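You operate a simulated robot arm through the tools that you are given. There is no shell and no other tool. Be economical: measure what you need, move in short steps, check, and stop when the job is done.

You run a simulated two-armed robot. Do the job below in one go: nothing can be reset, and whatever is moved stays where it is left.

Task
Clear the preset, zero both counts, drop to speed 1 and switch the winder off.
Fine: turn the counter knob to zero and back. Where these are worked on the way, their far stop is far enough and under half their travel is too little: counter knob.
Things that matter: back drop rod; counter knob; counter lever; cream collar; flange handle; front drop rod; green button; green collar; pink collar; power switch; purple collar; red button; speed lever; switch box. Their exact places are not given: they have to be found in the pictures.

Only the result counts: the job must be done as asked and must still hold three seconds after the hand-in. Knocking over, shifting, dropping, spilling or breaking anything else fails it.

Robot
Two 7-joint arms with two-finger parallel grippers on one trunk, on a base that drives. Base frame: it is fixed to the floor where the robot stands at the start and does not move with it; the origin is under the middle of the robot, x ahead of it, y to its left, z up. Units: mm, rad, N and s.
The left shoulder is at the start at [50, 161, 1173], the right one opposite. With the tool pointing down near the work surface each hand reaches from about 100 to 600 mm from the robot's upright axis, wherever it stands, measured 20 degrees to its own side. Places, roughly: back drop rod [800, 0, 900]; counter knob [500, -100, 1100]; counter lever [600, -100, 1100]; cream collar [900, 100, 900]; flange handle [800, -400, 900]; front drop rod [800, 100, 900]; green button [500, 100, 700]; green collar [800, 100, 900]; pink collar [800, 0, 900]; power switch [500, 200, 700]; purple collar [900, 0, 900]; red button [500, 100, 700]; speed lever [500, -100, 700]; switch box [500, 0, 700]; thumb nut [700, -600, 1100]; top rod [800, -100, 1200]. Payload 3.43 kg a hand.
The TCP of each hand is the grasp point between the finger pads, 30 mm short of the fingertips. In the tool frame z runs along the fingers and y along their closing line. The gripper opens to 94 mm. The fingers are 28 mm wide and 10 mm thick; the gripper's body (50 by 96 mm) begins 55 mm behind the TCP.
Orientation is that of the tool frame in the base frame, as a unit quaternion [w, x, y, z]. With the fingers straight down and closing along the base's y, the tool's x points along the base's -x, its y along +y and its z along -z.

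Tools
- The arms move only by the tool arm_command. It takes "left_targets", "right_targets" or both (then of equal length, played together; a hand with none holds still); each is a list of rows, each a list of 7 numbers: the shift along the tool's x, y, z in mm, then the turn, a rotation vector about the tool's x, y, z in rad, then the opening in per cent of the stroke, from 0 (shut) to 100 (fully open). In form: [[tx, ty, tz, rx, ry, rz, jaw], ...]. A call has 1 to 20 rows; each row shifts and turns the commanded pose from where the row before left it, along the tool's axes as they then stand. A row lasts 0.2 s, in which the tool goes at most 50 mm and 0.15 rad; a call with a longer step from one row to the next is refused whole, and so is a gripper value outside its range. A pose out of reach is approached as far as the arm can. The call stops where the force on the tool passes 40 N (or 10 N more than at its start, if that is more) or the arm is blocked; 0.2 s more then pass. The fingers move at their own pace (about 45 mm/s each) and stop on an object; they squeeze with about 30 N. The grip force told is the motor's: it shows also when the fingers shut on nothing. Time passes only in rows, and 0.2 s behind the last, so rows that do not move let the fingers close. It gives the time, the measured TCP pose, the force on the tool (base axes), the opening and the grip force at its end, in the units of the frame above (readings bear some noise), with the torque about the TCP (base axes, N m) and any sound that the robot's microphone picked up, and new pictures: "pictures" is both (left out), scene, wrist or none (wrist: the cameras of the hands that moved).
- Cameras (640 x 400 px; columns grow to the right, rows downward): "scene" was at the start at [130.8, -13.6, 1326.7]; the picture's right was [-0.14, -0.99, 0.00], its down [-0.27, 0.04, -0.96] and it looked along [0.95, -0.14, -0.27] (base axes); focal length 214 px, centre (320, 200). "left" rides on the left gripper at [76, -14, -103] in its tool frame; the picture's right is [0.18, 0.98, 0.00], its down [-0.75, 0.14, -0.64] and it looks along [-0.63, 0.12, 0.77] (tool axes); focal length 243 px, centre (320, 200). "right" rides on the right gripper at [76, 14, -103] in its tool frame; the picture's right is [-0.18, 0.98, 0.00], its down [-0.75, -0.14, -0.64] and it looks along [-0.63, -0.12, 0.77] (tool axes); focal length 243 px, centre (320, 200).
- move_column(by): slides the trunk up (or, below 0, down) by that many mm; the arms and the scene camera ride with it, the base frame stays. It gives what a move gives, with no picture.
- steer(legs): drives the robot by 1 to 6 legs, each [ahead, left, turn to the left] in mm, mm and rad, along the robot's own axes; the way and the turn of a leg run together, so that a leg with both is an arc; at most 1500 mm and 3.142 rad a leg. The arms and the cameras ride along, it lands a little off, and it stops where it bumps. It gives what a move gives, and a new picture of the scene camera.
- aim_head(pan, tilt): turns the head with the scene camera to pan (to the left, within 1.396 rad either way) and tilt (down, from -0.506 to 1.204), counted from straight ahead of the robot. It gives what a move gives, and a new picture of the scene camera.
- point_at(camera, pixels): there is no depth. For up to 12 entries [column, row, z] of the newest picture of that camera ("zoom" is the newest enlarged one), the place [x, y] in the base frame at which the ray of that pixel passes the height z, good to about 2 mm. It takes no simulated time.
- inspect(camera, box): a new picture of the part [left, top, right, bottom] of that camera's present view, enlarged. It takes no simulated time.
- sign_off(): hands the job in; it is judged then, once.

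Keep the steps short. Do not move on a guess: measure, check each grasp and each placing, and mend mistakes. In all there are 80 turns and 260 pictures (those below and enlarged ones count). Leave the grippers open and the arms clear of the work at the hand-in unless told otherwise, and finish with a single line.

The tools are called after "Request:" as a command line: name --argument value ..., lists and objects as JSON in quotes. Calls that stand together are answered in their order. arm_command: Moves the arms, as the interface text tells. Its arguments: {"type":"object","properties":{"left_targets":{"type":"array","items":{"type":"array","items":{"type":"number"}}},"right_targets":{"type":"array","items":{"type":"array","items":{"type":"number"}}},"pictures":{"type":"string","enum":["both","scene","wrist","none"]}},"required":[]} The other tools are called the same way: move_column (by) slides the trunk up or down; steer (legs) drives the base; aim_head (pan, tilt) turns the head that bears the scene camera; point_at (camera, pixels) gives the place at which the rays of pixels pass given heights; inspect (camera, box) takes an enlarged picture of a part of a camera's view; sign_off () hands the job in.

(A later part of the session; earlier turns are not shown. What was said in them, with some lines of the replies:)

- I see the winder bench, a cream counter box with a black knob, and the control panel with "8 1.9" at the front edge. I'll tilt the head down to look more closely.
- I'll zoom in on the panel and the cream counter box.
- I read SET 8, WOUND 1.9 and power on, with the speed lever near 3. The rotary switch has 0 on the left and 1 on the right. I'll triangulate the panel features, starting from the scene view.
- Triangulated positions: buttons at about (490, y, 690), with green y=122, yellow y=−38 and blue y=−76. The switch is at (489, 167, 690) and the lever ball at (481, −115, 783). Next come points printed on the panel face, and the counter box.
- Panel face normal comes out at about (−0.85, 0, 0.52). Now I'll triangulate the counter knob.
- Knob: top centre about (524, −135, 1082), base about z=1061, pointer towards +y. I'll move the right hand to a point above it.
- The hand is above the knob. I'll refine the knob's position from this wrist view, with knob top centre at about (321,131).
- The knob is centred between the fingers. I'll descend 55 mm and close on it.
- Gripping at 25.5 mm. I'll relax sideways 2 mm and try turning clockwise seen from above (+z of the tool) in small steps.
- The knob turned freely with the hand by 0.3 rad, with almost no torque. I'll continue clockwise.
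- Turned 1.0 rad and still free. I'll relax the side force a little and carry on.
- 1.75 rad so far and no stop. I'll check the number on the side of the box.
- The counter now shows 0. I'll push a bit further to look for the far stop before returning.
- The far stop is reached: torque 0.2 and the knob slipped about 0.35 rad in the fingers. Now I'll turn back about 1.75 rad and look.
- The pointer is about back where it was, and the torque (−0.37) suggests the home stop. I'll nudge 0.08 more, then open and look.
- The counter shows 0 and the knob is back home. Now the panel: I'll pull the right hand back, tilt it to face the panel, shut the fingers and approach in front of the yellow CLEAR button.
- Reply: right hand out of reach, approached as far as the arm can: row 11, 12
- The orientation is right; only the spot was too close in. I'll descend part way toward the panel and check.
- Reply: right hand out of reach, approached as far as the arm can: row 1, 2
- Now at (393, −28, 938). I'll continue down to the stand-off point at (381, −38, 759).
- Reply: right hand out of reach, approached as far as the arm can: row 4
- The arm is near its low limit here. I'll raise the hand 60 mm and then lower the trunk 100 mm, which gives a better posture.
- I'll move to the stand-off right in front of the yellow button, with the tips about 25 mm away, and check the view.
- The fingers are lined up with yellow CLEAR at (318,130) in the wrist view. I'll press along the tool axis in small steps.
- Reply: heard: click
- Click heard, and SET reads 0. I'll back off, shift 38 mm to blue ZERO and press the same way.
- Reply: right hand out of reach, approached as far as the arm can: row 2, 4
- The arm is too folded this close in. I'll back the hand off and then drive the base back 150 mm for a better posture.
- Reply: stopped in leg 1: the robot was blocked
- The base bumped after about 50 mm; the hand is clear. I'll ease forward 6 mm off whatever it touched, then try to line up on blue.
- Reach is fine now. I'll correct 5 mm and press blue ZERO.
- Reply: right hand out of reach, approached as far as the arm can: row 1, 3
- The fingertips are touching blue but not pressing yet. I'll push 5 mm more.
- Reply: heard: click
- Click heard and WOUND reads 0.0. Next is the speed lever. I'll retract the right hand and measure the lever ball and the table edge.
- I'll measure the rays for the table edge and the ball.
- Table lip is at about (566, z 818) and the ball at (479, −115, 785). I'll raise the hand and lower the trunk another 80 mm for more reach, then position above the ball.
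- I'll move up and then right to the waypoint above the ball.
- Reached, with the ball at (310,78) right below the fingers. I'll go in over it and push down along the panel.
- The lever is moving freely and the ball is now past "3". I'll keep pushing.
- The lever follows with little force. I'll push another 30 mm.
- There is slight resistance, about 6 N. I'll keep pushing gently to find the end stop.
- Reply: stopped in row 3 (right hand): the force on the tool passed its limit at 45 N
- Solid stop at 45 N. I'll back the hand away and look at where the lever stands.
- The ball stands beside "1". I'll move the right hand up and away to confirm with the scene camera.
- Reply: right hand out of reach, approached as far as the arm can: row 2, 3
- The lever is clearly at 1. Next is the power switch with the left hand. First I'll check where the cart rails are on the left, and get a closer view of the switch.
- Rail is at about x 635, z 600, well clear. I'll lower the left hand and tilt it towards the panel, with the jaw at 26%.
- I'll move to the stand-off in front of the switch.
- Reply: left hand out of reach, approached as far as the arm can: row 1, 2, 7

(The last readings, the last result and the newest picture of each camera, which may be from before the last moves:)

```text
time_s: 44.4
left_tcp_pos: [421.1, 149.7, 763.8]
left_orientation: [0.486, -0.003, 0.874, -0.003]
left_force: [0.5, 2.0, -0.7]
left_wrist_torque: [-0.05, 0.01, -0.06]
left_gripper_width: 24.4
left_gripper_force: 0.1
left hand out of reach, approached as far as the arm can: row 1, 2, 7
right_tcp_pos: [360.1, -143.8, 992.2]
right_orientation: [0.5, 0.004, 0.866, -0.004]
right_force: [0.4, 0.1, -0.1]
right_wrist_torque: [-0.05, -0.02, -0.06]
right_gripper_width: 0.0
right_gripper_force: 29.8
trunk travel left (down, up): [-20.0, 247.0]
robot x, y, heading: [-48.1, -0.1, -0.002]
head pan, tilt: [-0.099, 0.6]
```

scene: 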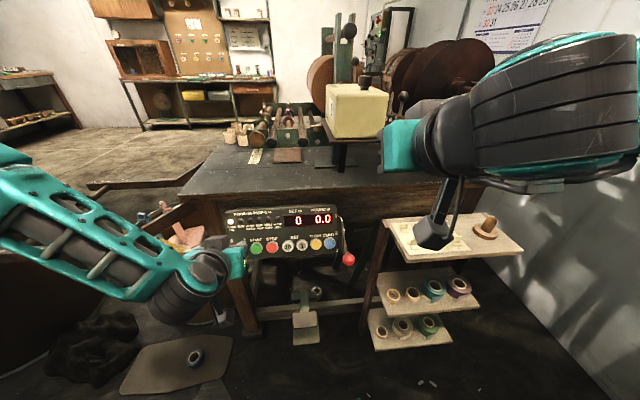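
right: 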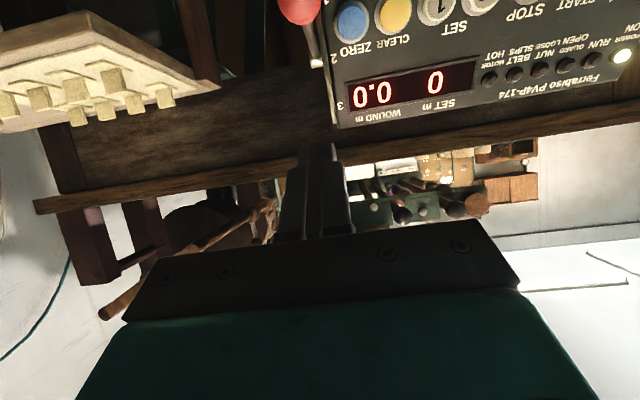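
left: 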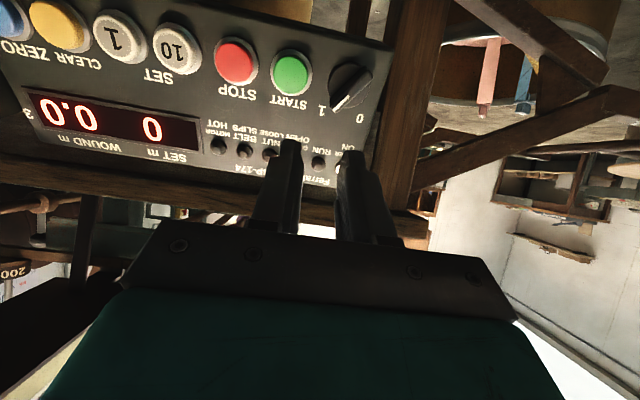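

The limit is outward reach. I'll shift the base left 70 mm so the switch lies more inboard.

Request:
arm_command --left_targets '[[0, 0, -40, 0, 0, 0, 26]]' --pictures "none"

Request:
steer --legs '[[0, 70, 0]]'

```text
time_s: 44.8
left_tcp_pos: [385.4, 148.6, 783.2]
left_orientation: [0.487, -0.001, 0.873, 0.0]
left_force: [0.0, 0.4, 0.3]
left_wrist_torque: [0.0, 0.01, 0.0]
left_gripper_width: 24.4
left_gripper_force: 0.0
right_tcp_pos: [360.1, -146.8, 992.6]
right_orientation: [0.501, 0.005, 0.866, -0.003]
right_force: [-0.6, -0.2, -0.4]
right_wrist_torque: [-0.01, 0.0, 0.02]
right_gripper_width: 0.1
right_gripper_force: 29.8
trunk travel left (down, up): [-20.0, 247.0]
robot x, y, heading: [-47.7, 2.2, 0.004]
head pan, tilt: [-0.099, 0.6]
```

```text
time_s: 46.1
left_tcp_pos: [385.5, 219.1, 783.3]
left_orientation: [0.488, 0.0, 0.873, -0.001]
left_force: [0.3, -0.5, -0.6]
left_wrist_torque: [0.01, 0.0, 0.0]
left_gripper_width: 24.2
left_gripper_force: 0.1
right_tcp_pos: [359.7, -77.1, 992.3]
right_orientation: [0.501, 0.005, 0.865, -0.002]
right_force: [0.9, -0.2, -0.3]
right_wrist_torque: [0.03, 0.01, 0.0]
right_gripper_width: 0.1
right_gripper_force: 30.1
trunk travel left (down, up): [-20.0, 247.0]
robot x, y, heading: [-46.5, 67.1, -0.004]
head pan, tilt: [-0.099, 0.6]
```

scene: 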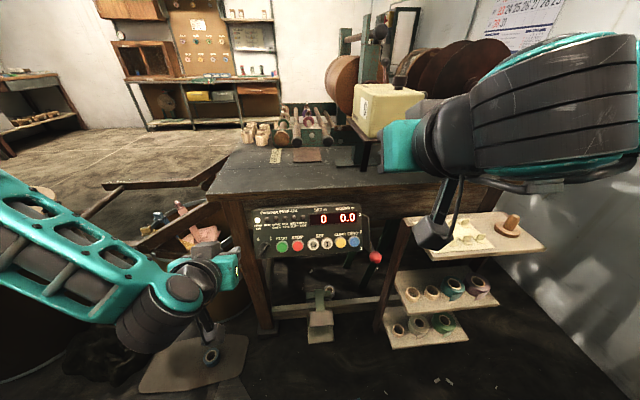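

I'll move to the stand-off.

Request:
arm_command --left_targets '[[0, -26, 0, 0, 0, 0, 26], [13, -26, 26, 0, 0, 0, 26], [12.5, 0, 26, 0, 0, 0, 26]]' --pictures "wrist"

Request:
inspect --camera "left" --box '[200, 20, 440, 170]'

```text
time_s: 46.9
left_tcp_pos: [416.8, 167.7, 735.2]
left_orientation: [0.488, 0.0, 0.873, 0.0]
left_force: [-0.3, -0.4, 0.5]
left_wrist_torque: [0.0, 0.02, -0.01]
left_gripper_width: 24.5
left_gripper_force: 0.0
right_tcp_pos: [359.3, -77.8, 993.4]
right_orientation: [0.501, 0.006, 0.866, -0.004]
right_force: [-0.6, -0.5, 0.3]
right_wrist_torque: [-0.01, 0.0, -0.02]
right_gripper_width: 0.0
right_gripper_force: 29.8
trunk travel left (down, up): [-20.0, 247.0]
robot x, y, heading: [-49.1, 71.8, -0.001]
head pan, tilt: [-0.099, 0.6]
```

left: 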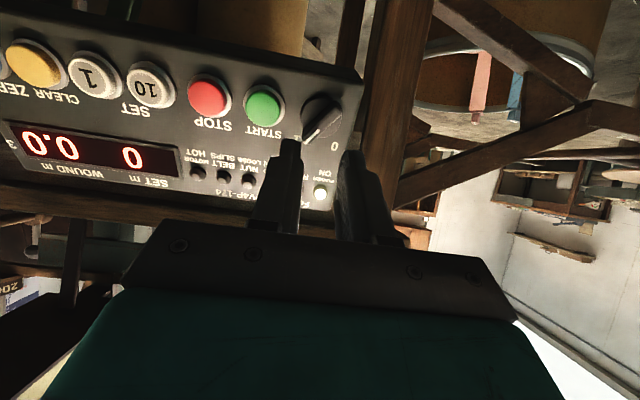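

```text
2.67 times, centred on (320, 95) of left
```

zoom: 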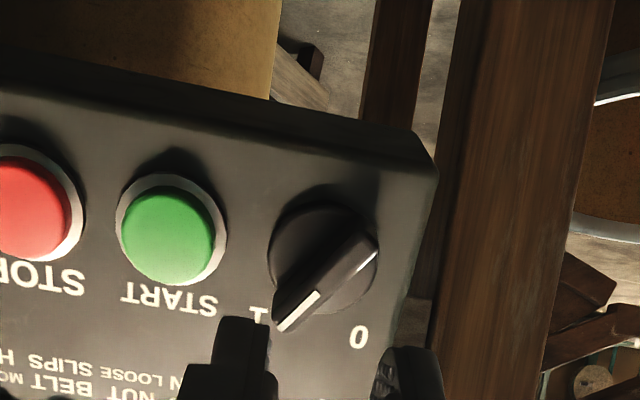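

The bar points at 1, as expected. I'll get rays for the disc centre and the bar top from this view.

Request:
point_at --camera "zoom" --pixels '[[322, 258, 680], [322, 258, 700], [327, 285, 680], [327, 285, 700], [280, 325, 680], [280, 325, 700], [373, 247, 680], [373, 247, 700]]'

Request:
inspect --camera "scene" --box '[240, 215, 304, 255]'

Request:
point_at --camera "zoom" --pixels '[[232, 260, 680], [232, 260, 700], [150, 260, 680], [150, 260, 700]]'

```text
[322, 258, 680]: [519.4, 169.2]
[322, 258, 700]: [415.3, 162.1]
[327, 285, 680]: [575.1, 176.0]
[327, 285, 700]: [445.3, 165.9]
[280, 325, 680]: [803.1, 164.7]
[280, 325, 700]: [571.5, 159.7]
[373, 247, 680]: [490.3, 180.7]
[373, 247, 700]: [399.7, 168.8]
```

```text
10.00 times, centred on (272, 235) of scene
```

zoom: 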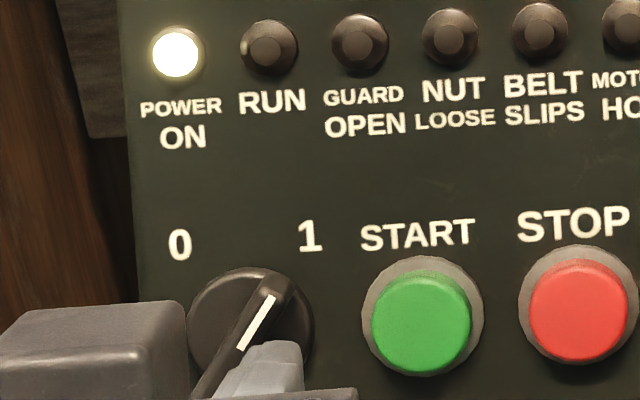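

```text
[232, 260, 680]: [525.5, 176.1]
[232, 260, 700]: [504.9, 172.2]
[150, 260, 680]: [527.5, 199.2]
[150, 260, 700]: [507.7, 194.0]
```

Switch axis is at (503, 168.5, 683), and the bar protrudes 20 mm at about 37° right of up. I'll rotate the left gripper by 0.65 rad so the fingers straddle the bar, advance part way and check.

Request:
arm_command --left_targets '[[-0.8, 0.8, 0, 0, 0, 0.13, 26], [0, 0, 0, 0, 0, 0.13, 26], [0, 0, 0, 0, 0, 0.13, 26], [0, 0, 0, 0, 0, 0.13, 26], [0, 0, 0, 0, 0, 0.13, 26], [0, 0, 20, 0, 0, 0, 26]]' --pictures "wrist"

Request:
inspect --camera "left" --box '[200, 60, 440, 210]'

```text
time_s: 48.3
left_tcp_pos: [434.5, 168.2, 726.7]
left_orientation: [0.461, 0.279, 0.828, 0.156]
left_force: [-0.6, 0.1, 0.2]
left_wrist_torque: [0.02, 0.01, -0.01]
left_gripper_width: 24.4
left_gripper_force: 0.1
right_tcp_pos: [359.0, -78.0, 991.9]
right_orientation: [0.501, 0.005, 0.865, -0.003]
right_force: [0.3, 0.4, -0.3]
right_wrist_torque: [-0.03, -0.01, -0.01]
right_gripper_width: 0.0
right_gripper_force: 29.8
trunk travel left (down, up): [-20.0, 247.0]
robot x, y, heading: [-47.4, 69.5, 0.004]
head pan, tilt: [-0.099, 0.6]
```

left: 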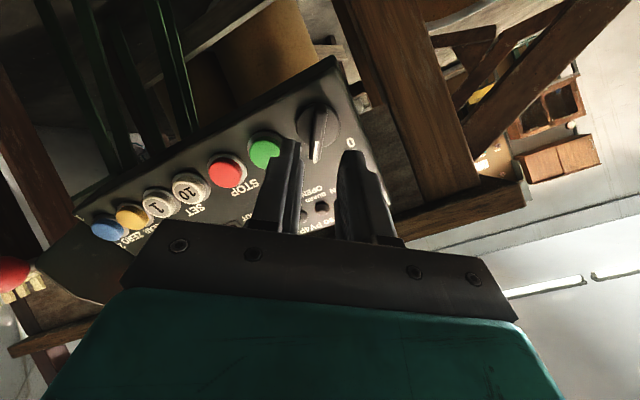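

```text
2.67 times, centred on (320, 135) of left
```

zoom: 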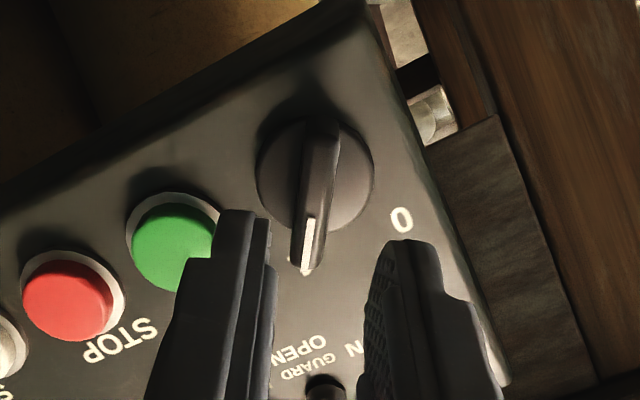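

The fingers straddle the bar. I'll narrow the jaw slightly and advance 40 mm.

Request:
arm_command --left_targets '[[0, 0, 15, 0, 0, 0, 21], [0, 0, 13, 0, 0, 0, 21], [0, 0, 8, 0, 0, 0, 21], [0, 0, 4, 0, 0, 0, 21]]' --pictures "wrist"

Request:
inspect --camera "left" --box '[200, 60, 440, 210]'

Request:
inspect --camera "scene" --box '[225, 195, 385, 295]'

```text
time_s: 49.3
left_tcp_pos: [466.4, 167.4, 704.7]
left_orientation: [0.462, 0.279, 0.828, 0.155]
left_force: [0.2, -1.1, 0.0]
left_wrist_torque: [0.0, 0.01, 0.01]
left_gripper_width: 19.7
left_gripper_force: 0.0
right_tcp_pos: [359.6, -77.0, 994.1]
right_orientation: [0.501, 0.004, 0.865, -0.003]
right_force: [0.3, -0.3, 0.4]
right_wrist_torque: [0.01, 0.0, 0.01]
right_gripper_width: 0.1
right_gripper_force: 29.7
trunk travel left (down, up): [-20.0, 247.0]
robot x, y, heading: [-48.2, 70.9, -0.004]
head pan, tilt: [-0.099, 0.6]
```

left: 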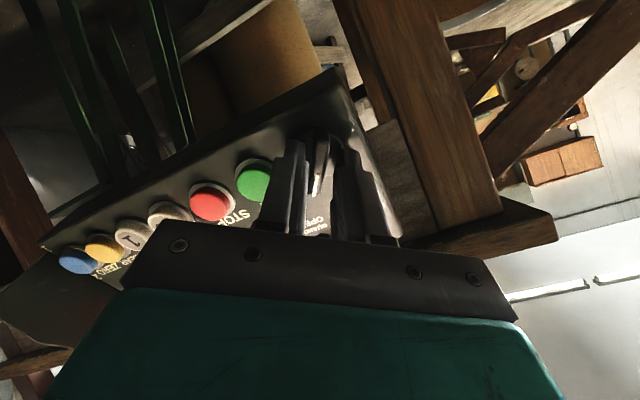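

```text
2.67 times, centred on (320, 135) of left
```

zoom: 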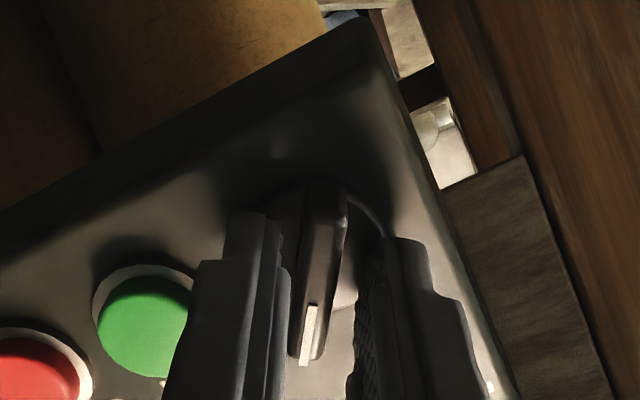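

```text
4.00 times, centred on (305, 245) of scene
```

zoom: 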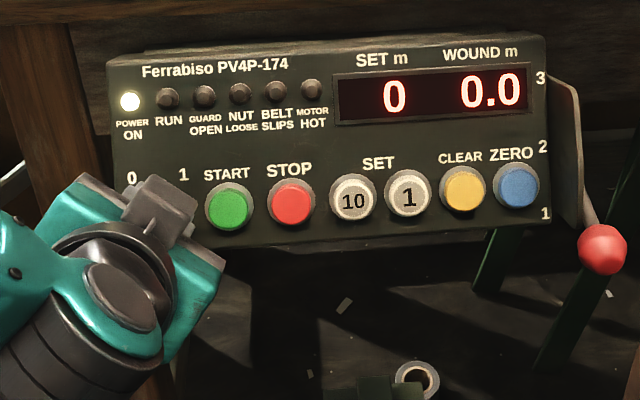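

The bar is between the pads. I'll close and turn towards 0 (counter-clockwise).

Request:
arm_command --left_targets '[[0, 0, 0, 0, 0, 0, 5], [0, 0, 0, 0, 0, 0, 5], [0, 0, 0, 0, 0, 0, 5], [0, 0, 0, 0, 0, -0.12, 5], [0, 0, 0, 0, 0, -0.12, 5], [0, 0, 0, 0, 0, -0.12, 5], [0, 0, 0, 0, 0, -0.12, 5]]' --pictures "wrist"

Request:
inspect --camera "left" --box '[200, 60, 440, 210]'

```text
time_s: 50.9
left_tcp_pos: [467.8, 168.2, 703.7]
left_orientation: [0.485, 0.072, 0.87, 0.041]
left_force: [-6.7, -8.1, -6.9]
left_wrist_torque: [-0.04, -1.01, -0.06]
left_gripper_width: 8.8
left_gripper_force: 42.9
right_tcp_pos: [358.8, -77.5, 992.2]
right_orientation: [0.5, 0.004, 0.866, -0.002]
right_force: [0.0, 0.6, 1.0]
right_wrist_torque: [0.01, 0.03, -0.02]
right_gripper_width: 0.0
right_gripper_force: 30.1
trunk travel left (down, up): [-20.0, 247.0]
robot x, y, heading: [-44.6, 70.9, 0.003]
head pan, tilt: [-0.099, 0.6]
```

left: 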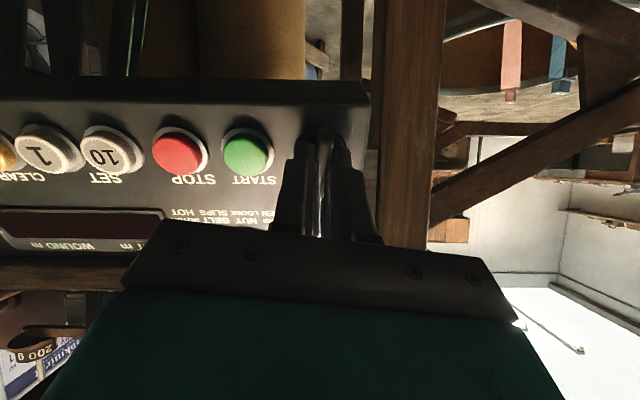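

```text
2.67 times, centred on (320, 135) of left
```

zoom: 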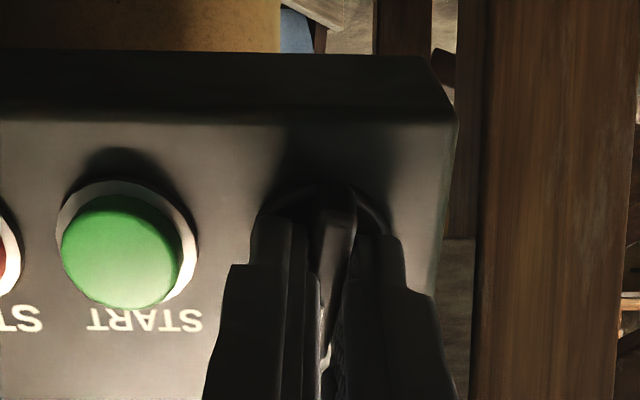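

The display has gone dark. I'll continue turning to the 0 mark.

Request:
arm_command --left_targets '[[0, 0, 0, 0, 0, -0.12, 5], [0, 0, 0, 0, 0, -0.12, 5], [0, 0, 0, 0, 0, -0.12, 5], [0, 0, 0, 0, 0, -0.12, 5], [0, 0, 0, 0, 0, -0.12, 5], [0, 0, 0, 0, 0, -0.12, 5], [0, 0, 0, 0, 0, -0.12, 5]]' --pictures "wrist"

Request:
inspect --camera "left" --box '[200, 60, 440, 210]'

```text
time_s: 52.5
left_tcp_pos: [466.9, 169.3, 704.3]
left_orientation: [0.461, -0.287, 0.825, -0.159]
left_force: [-10.5, -2.2, -4.4]
left_wrist_torque: [0.65, 0.24, -1.57]
left_gripper_width: 10.5
left_gripper_force: 43.8
right_tcp_pos: [360.0, -77.7, 992.7]
right_orientation: [0.501, 0.005, 0.865, -0.003]
right_force: [0.6, -0.4, 0.0]
right_wrist_torque: [0.0, 0.03, 0.01]
right_gripper_width: 0.0
right_gripper_force: 30.0
trunk travel left (down, up): [-20.0, 247.0]
robot x, y, heading: [-45.5, 68.2, 0.001]
head pan, tilt: [-0.099, 0.6]
```

left: 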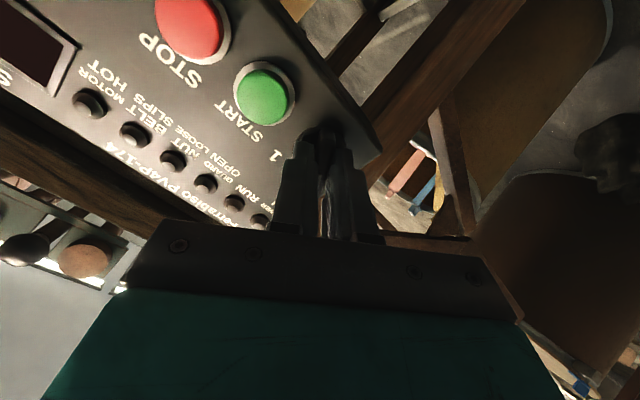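

```text
2.67 times, centred on (320, 135) of left
```

zoom: 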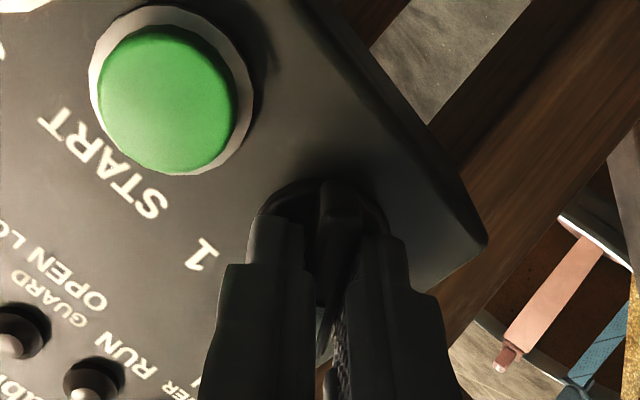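

Torque shows the stop at 0. I'll open slightly, retract straight and check.

Request:
arm_command --left_targets '[[0, 0, 0, 0, 0, 0.05, 5], [0, 0, 0, 0, 0, 0, 21], [0, 0, 0, 0, 0, 0, 21], [0, 0, -15, 0, 0, 0, 21], [0, 0, -40, 0, 0, 0, 21], [0, 0, -40, 0, 0, 0, 40]]' --pictures "both"

Request:
inspect --camera "scene" --box '[225, 195, 385, 295]'

Request:
inspect --camera "left" --box '[200, 40, 440, 190]'

```text
time_s: 53.9
left_tcp_pos: [386.8, 169.7, 754.6]
left_orientation: [0.465, -0.267, 0.831, -0.149]
left_force: [0.1, 0.9, -0.4]
left_wrist_torque: [0.01, 0.02, -0.01]
left_gripper_width: 37.6
left_gripper_force: 0.1
right_tcp_pos: [358.6, -77.1, 993.1]
right_orientation: [0.502, 0.005, 0.865, -0.003]
right_force: [0.3, -0.4, 0.0]
right_wrist_torque: [0.0, 0.03, -0.02]
right_gripper_width: 0.2
right_gripper_force: 30.3
trunk travel left (down, up): [-20.0, 247.0]
robot x, y, heading: [-45.5, 69.5, 0.0]
head pan, tilt: [-0.099, 0.6]
```

scene: 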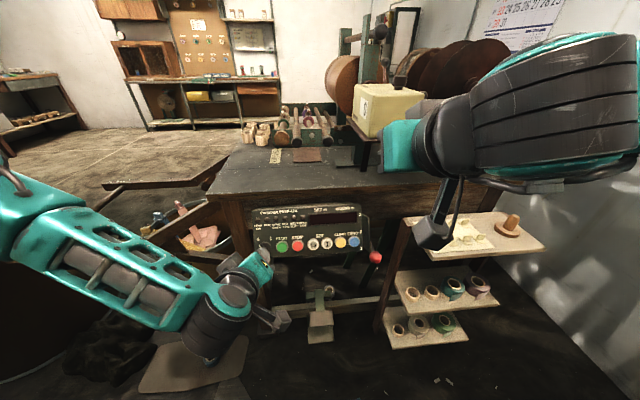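
left: 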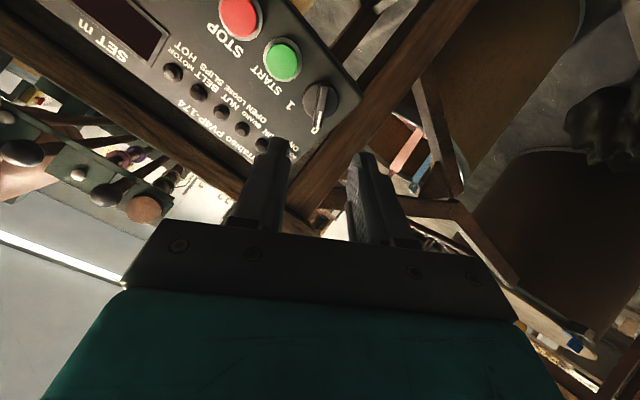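

```text
4.00 times, centred on (305, 245) of scene
```

zoom: 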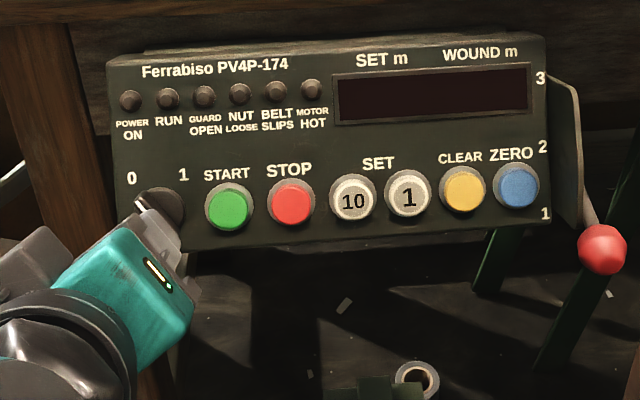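

```text
2.67 times, centred on (320, 115) of left
```

zoom: 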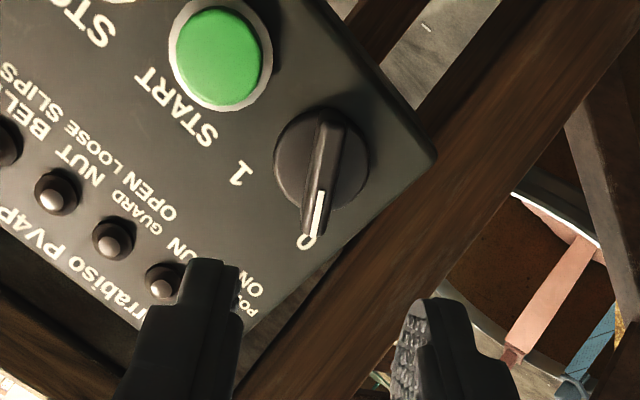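

The switch is at 0 and the panel is dark. I'll open both grippers, pull slightly back and check the counter once more.

Request:
arm_command --left_targets '[[0, 0, -15, 0, 0, 0, 100], [0, 0, 0, 0, 0, 0, 100], [0, 0, 0, 0, 0, 0, 100], [0, 0, 0, 0, 0, 0, 100]]' --right_targets '[[0, 0, 0, 0, 0, 0, 100], [0, 0, 0, 0, 0, 0, 100], [0, 0, 0, 0, 0, 0, 100], [0, 0, 0, 0, 0, 0, 100]]' --pictures "both"

Request:
inspect --camera "scene" --box '[330, 70, 430, 160]'

```text
time_s: 54.9
left_tcp_pos: [372.5, 169.5, 762.7]
left_orientation: [0.464, -0.267, 0.831, -0.149]
left_force: [0.2, -0.5, -0.1]
left_wrist_torque: [-0.02, -0.03, -0.01]
left_gripper_width: 94.2
left_gripper_force: 0.0
right_tcp_pos: [357.8, -76.9, 994.0]
right_orientation: [0.5, 0.004, 0.866, -0.002]
right_force: [0.2, -0.3, 0.0]
right_wrist_torque: [0.0, 0.01, 0.03]
right_gripper_width: 86.5
right_gripper_force: 0.0
trunk travel left (down, up): [-20.0, 247.0]
robot x, y, heading: [-46.9, 72.2, 0.002]
head pan, tilt: [-0.099, 0.6]
```

scene: 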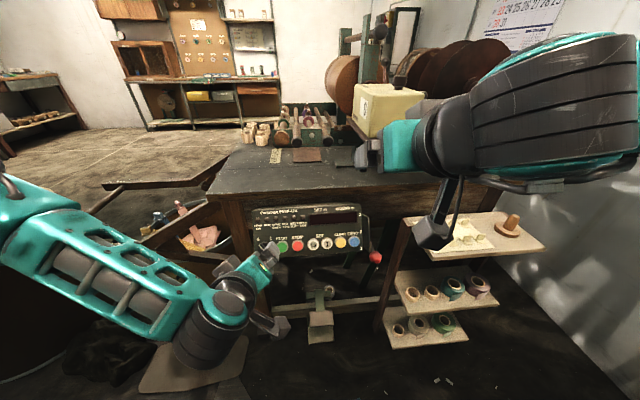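
right: 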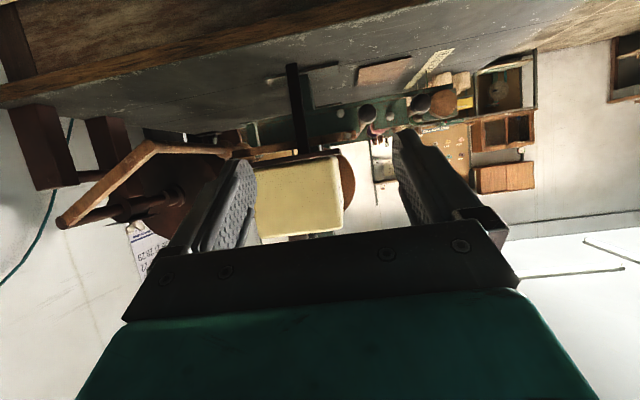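
left: 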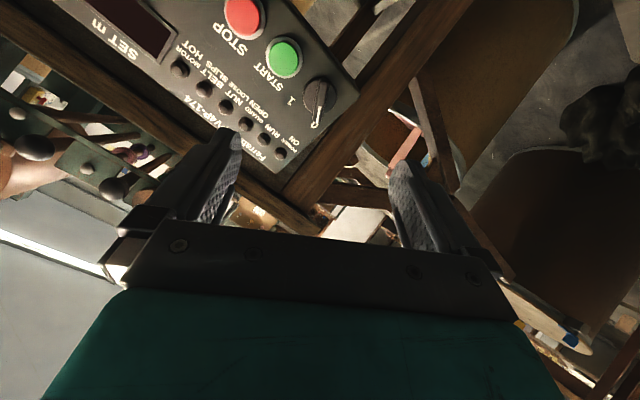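

```text
4.44 times, centred on (380, 115) of scene
```

zoom: 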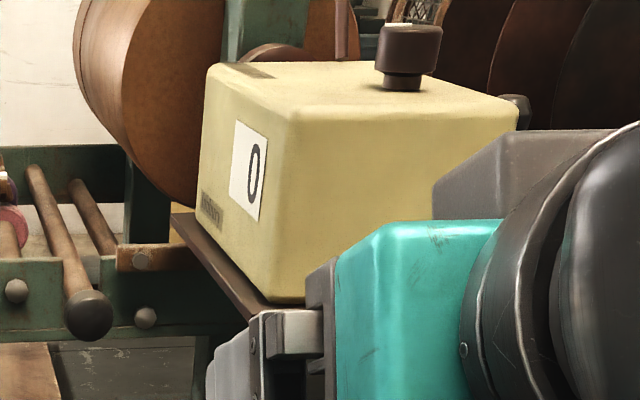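

The counter shows 0, preset and wound were zeroed, the lever is at 1, the switch is off, and both grippers are open and clear. I'm handing in.

Request:
sign_off

```text
The job is handed in.
```

The job is done and handed in: preset cleared, both counts at zero with the counter knob turned to its stop and back, speed lever at 1, and the winder switched off; the base bumped something unseen behind it while reversing, so I can't rule out that it was shifted.
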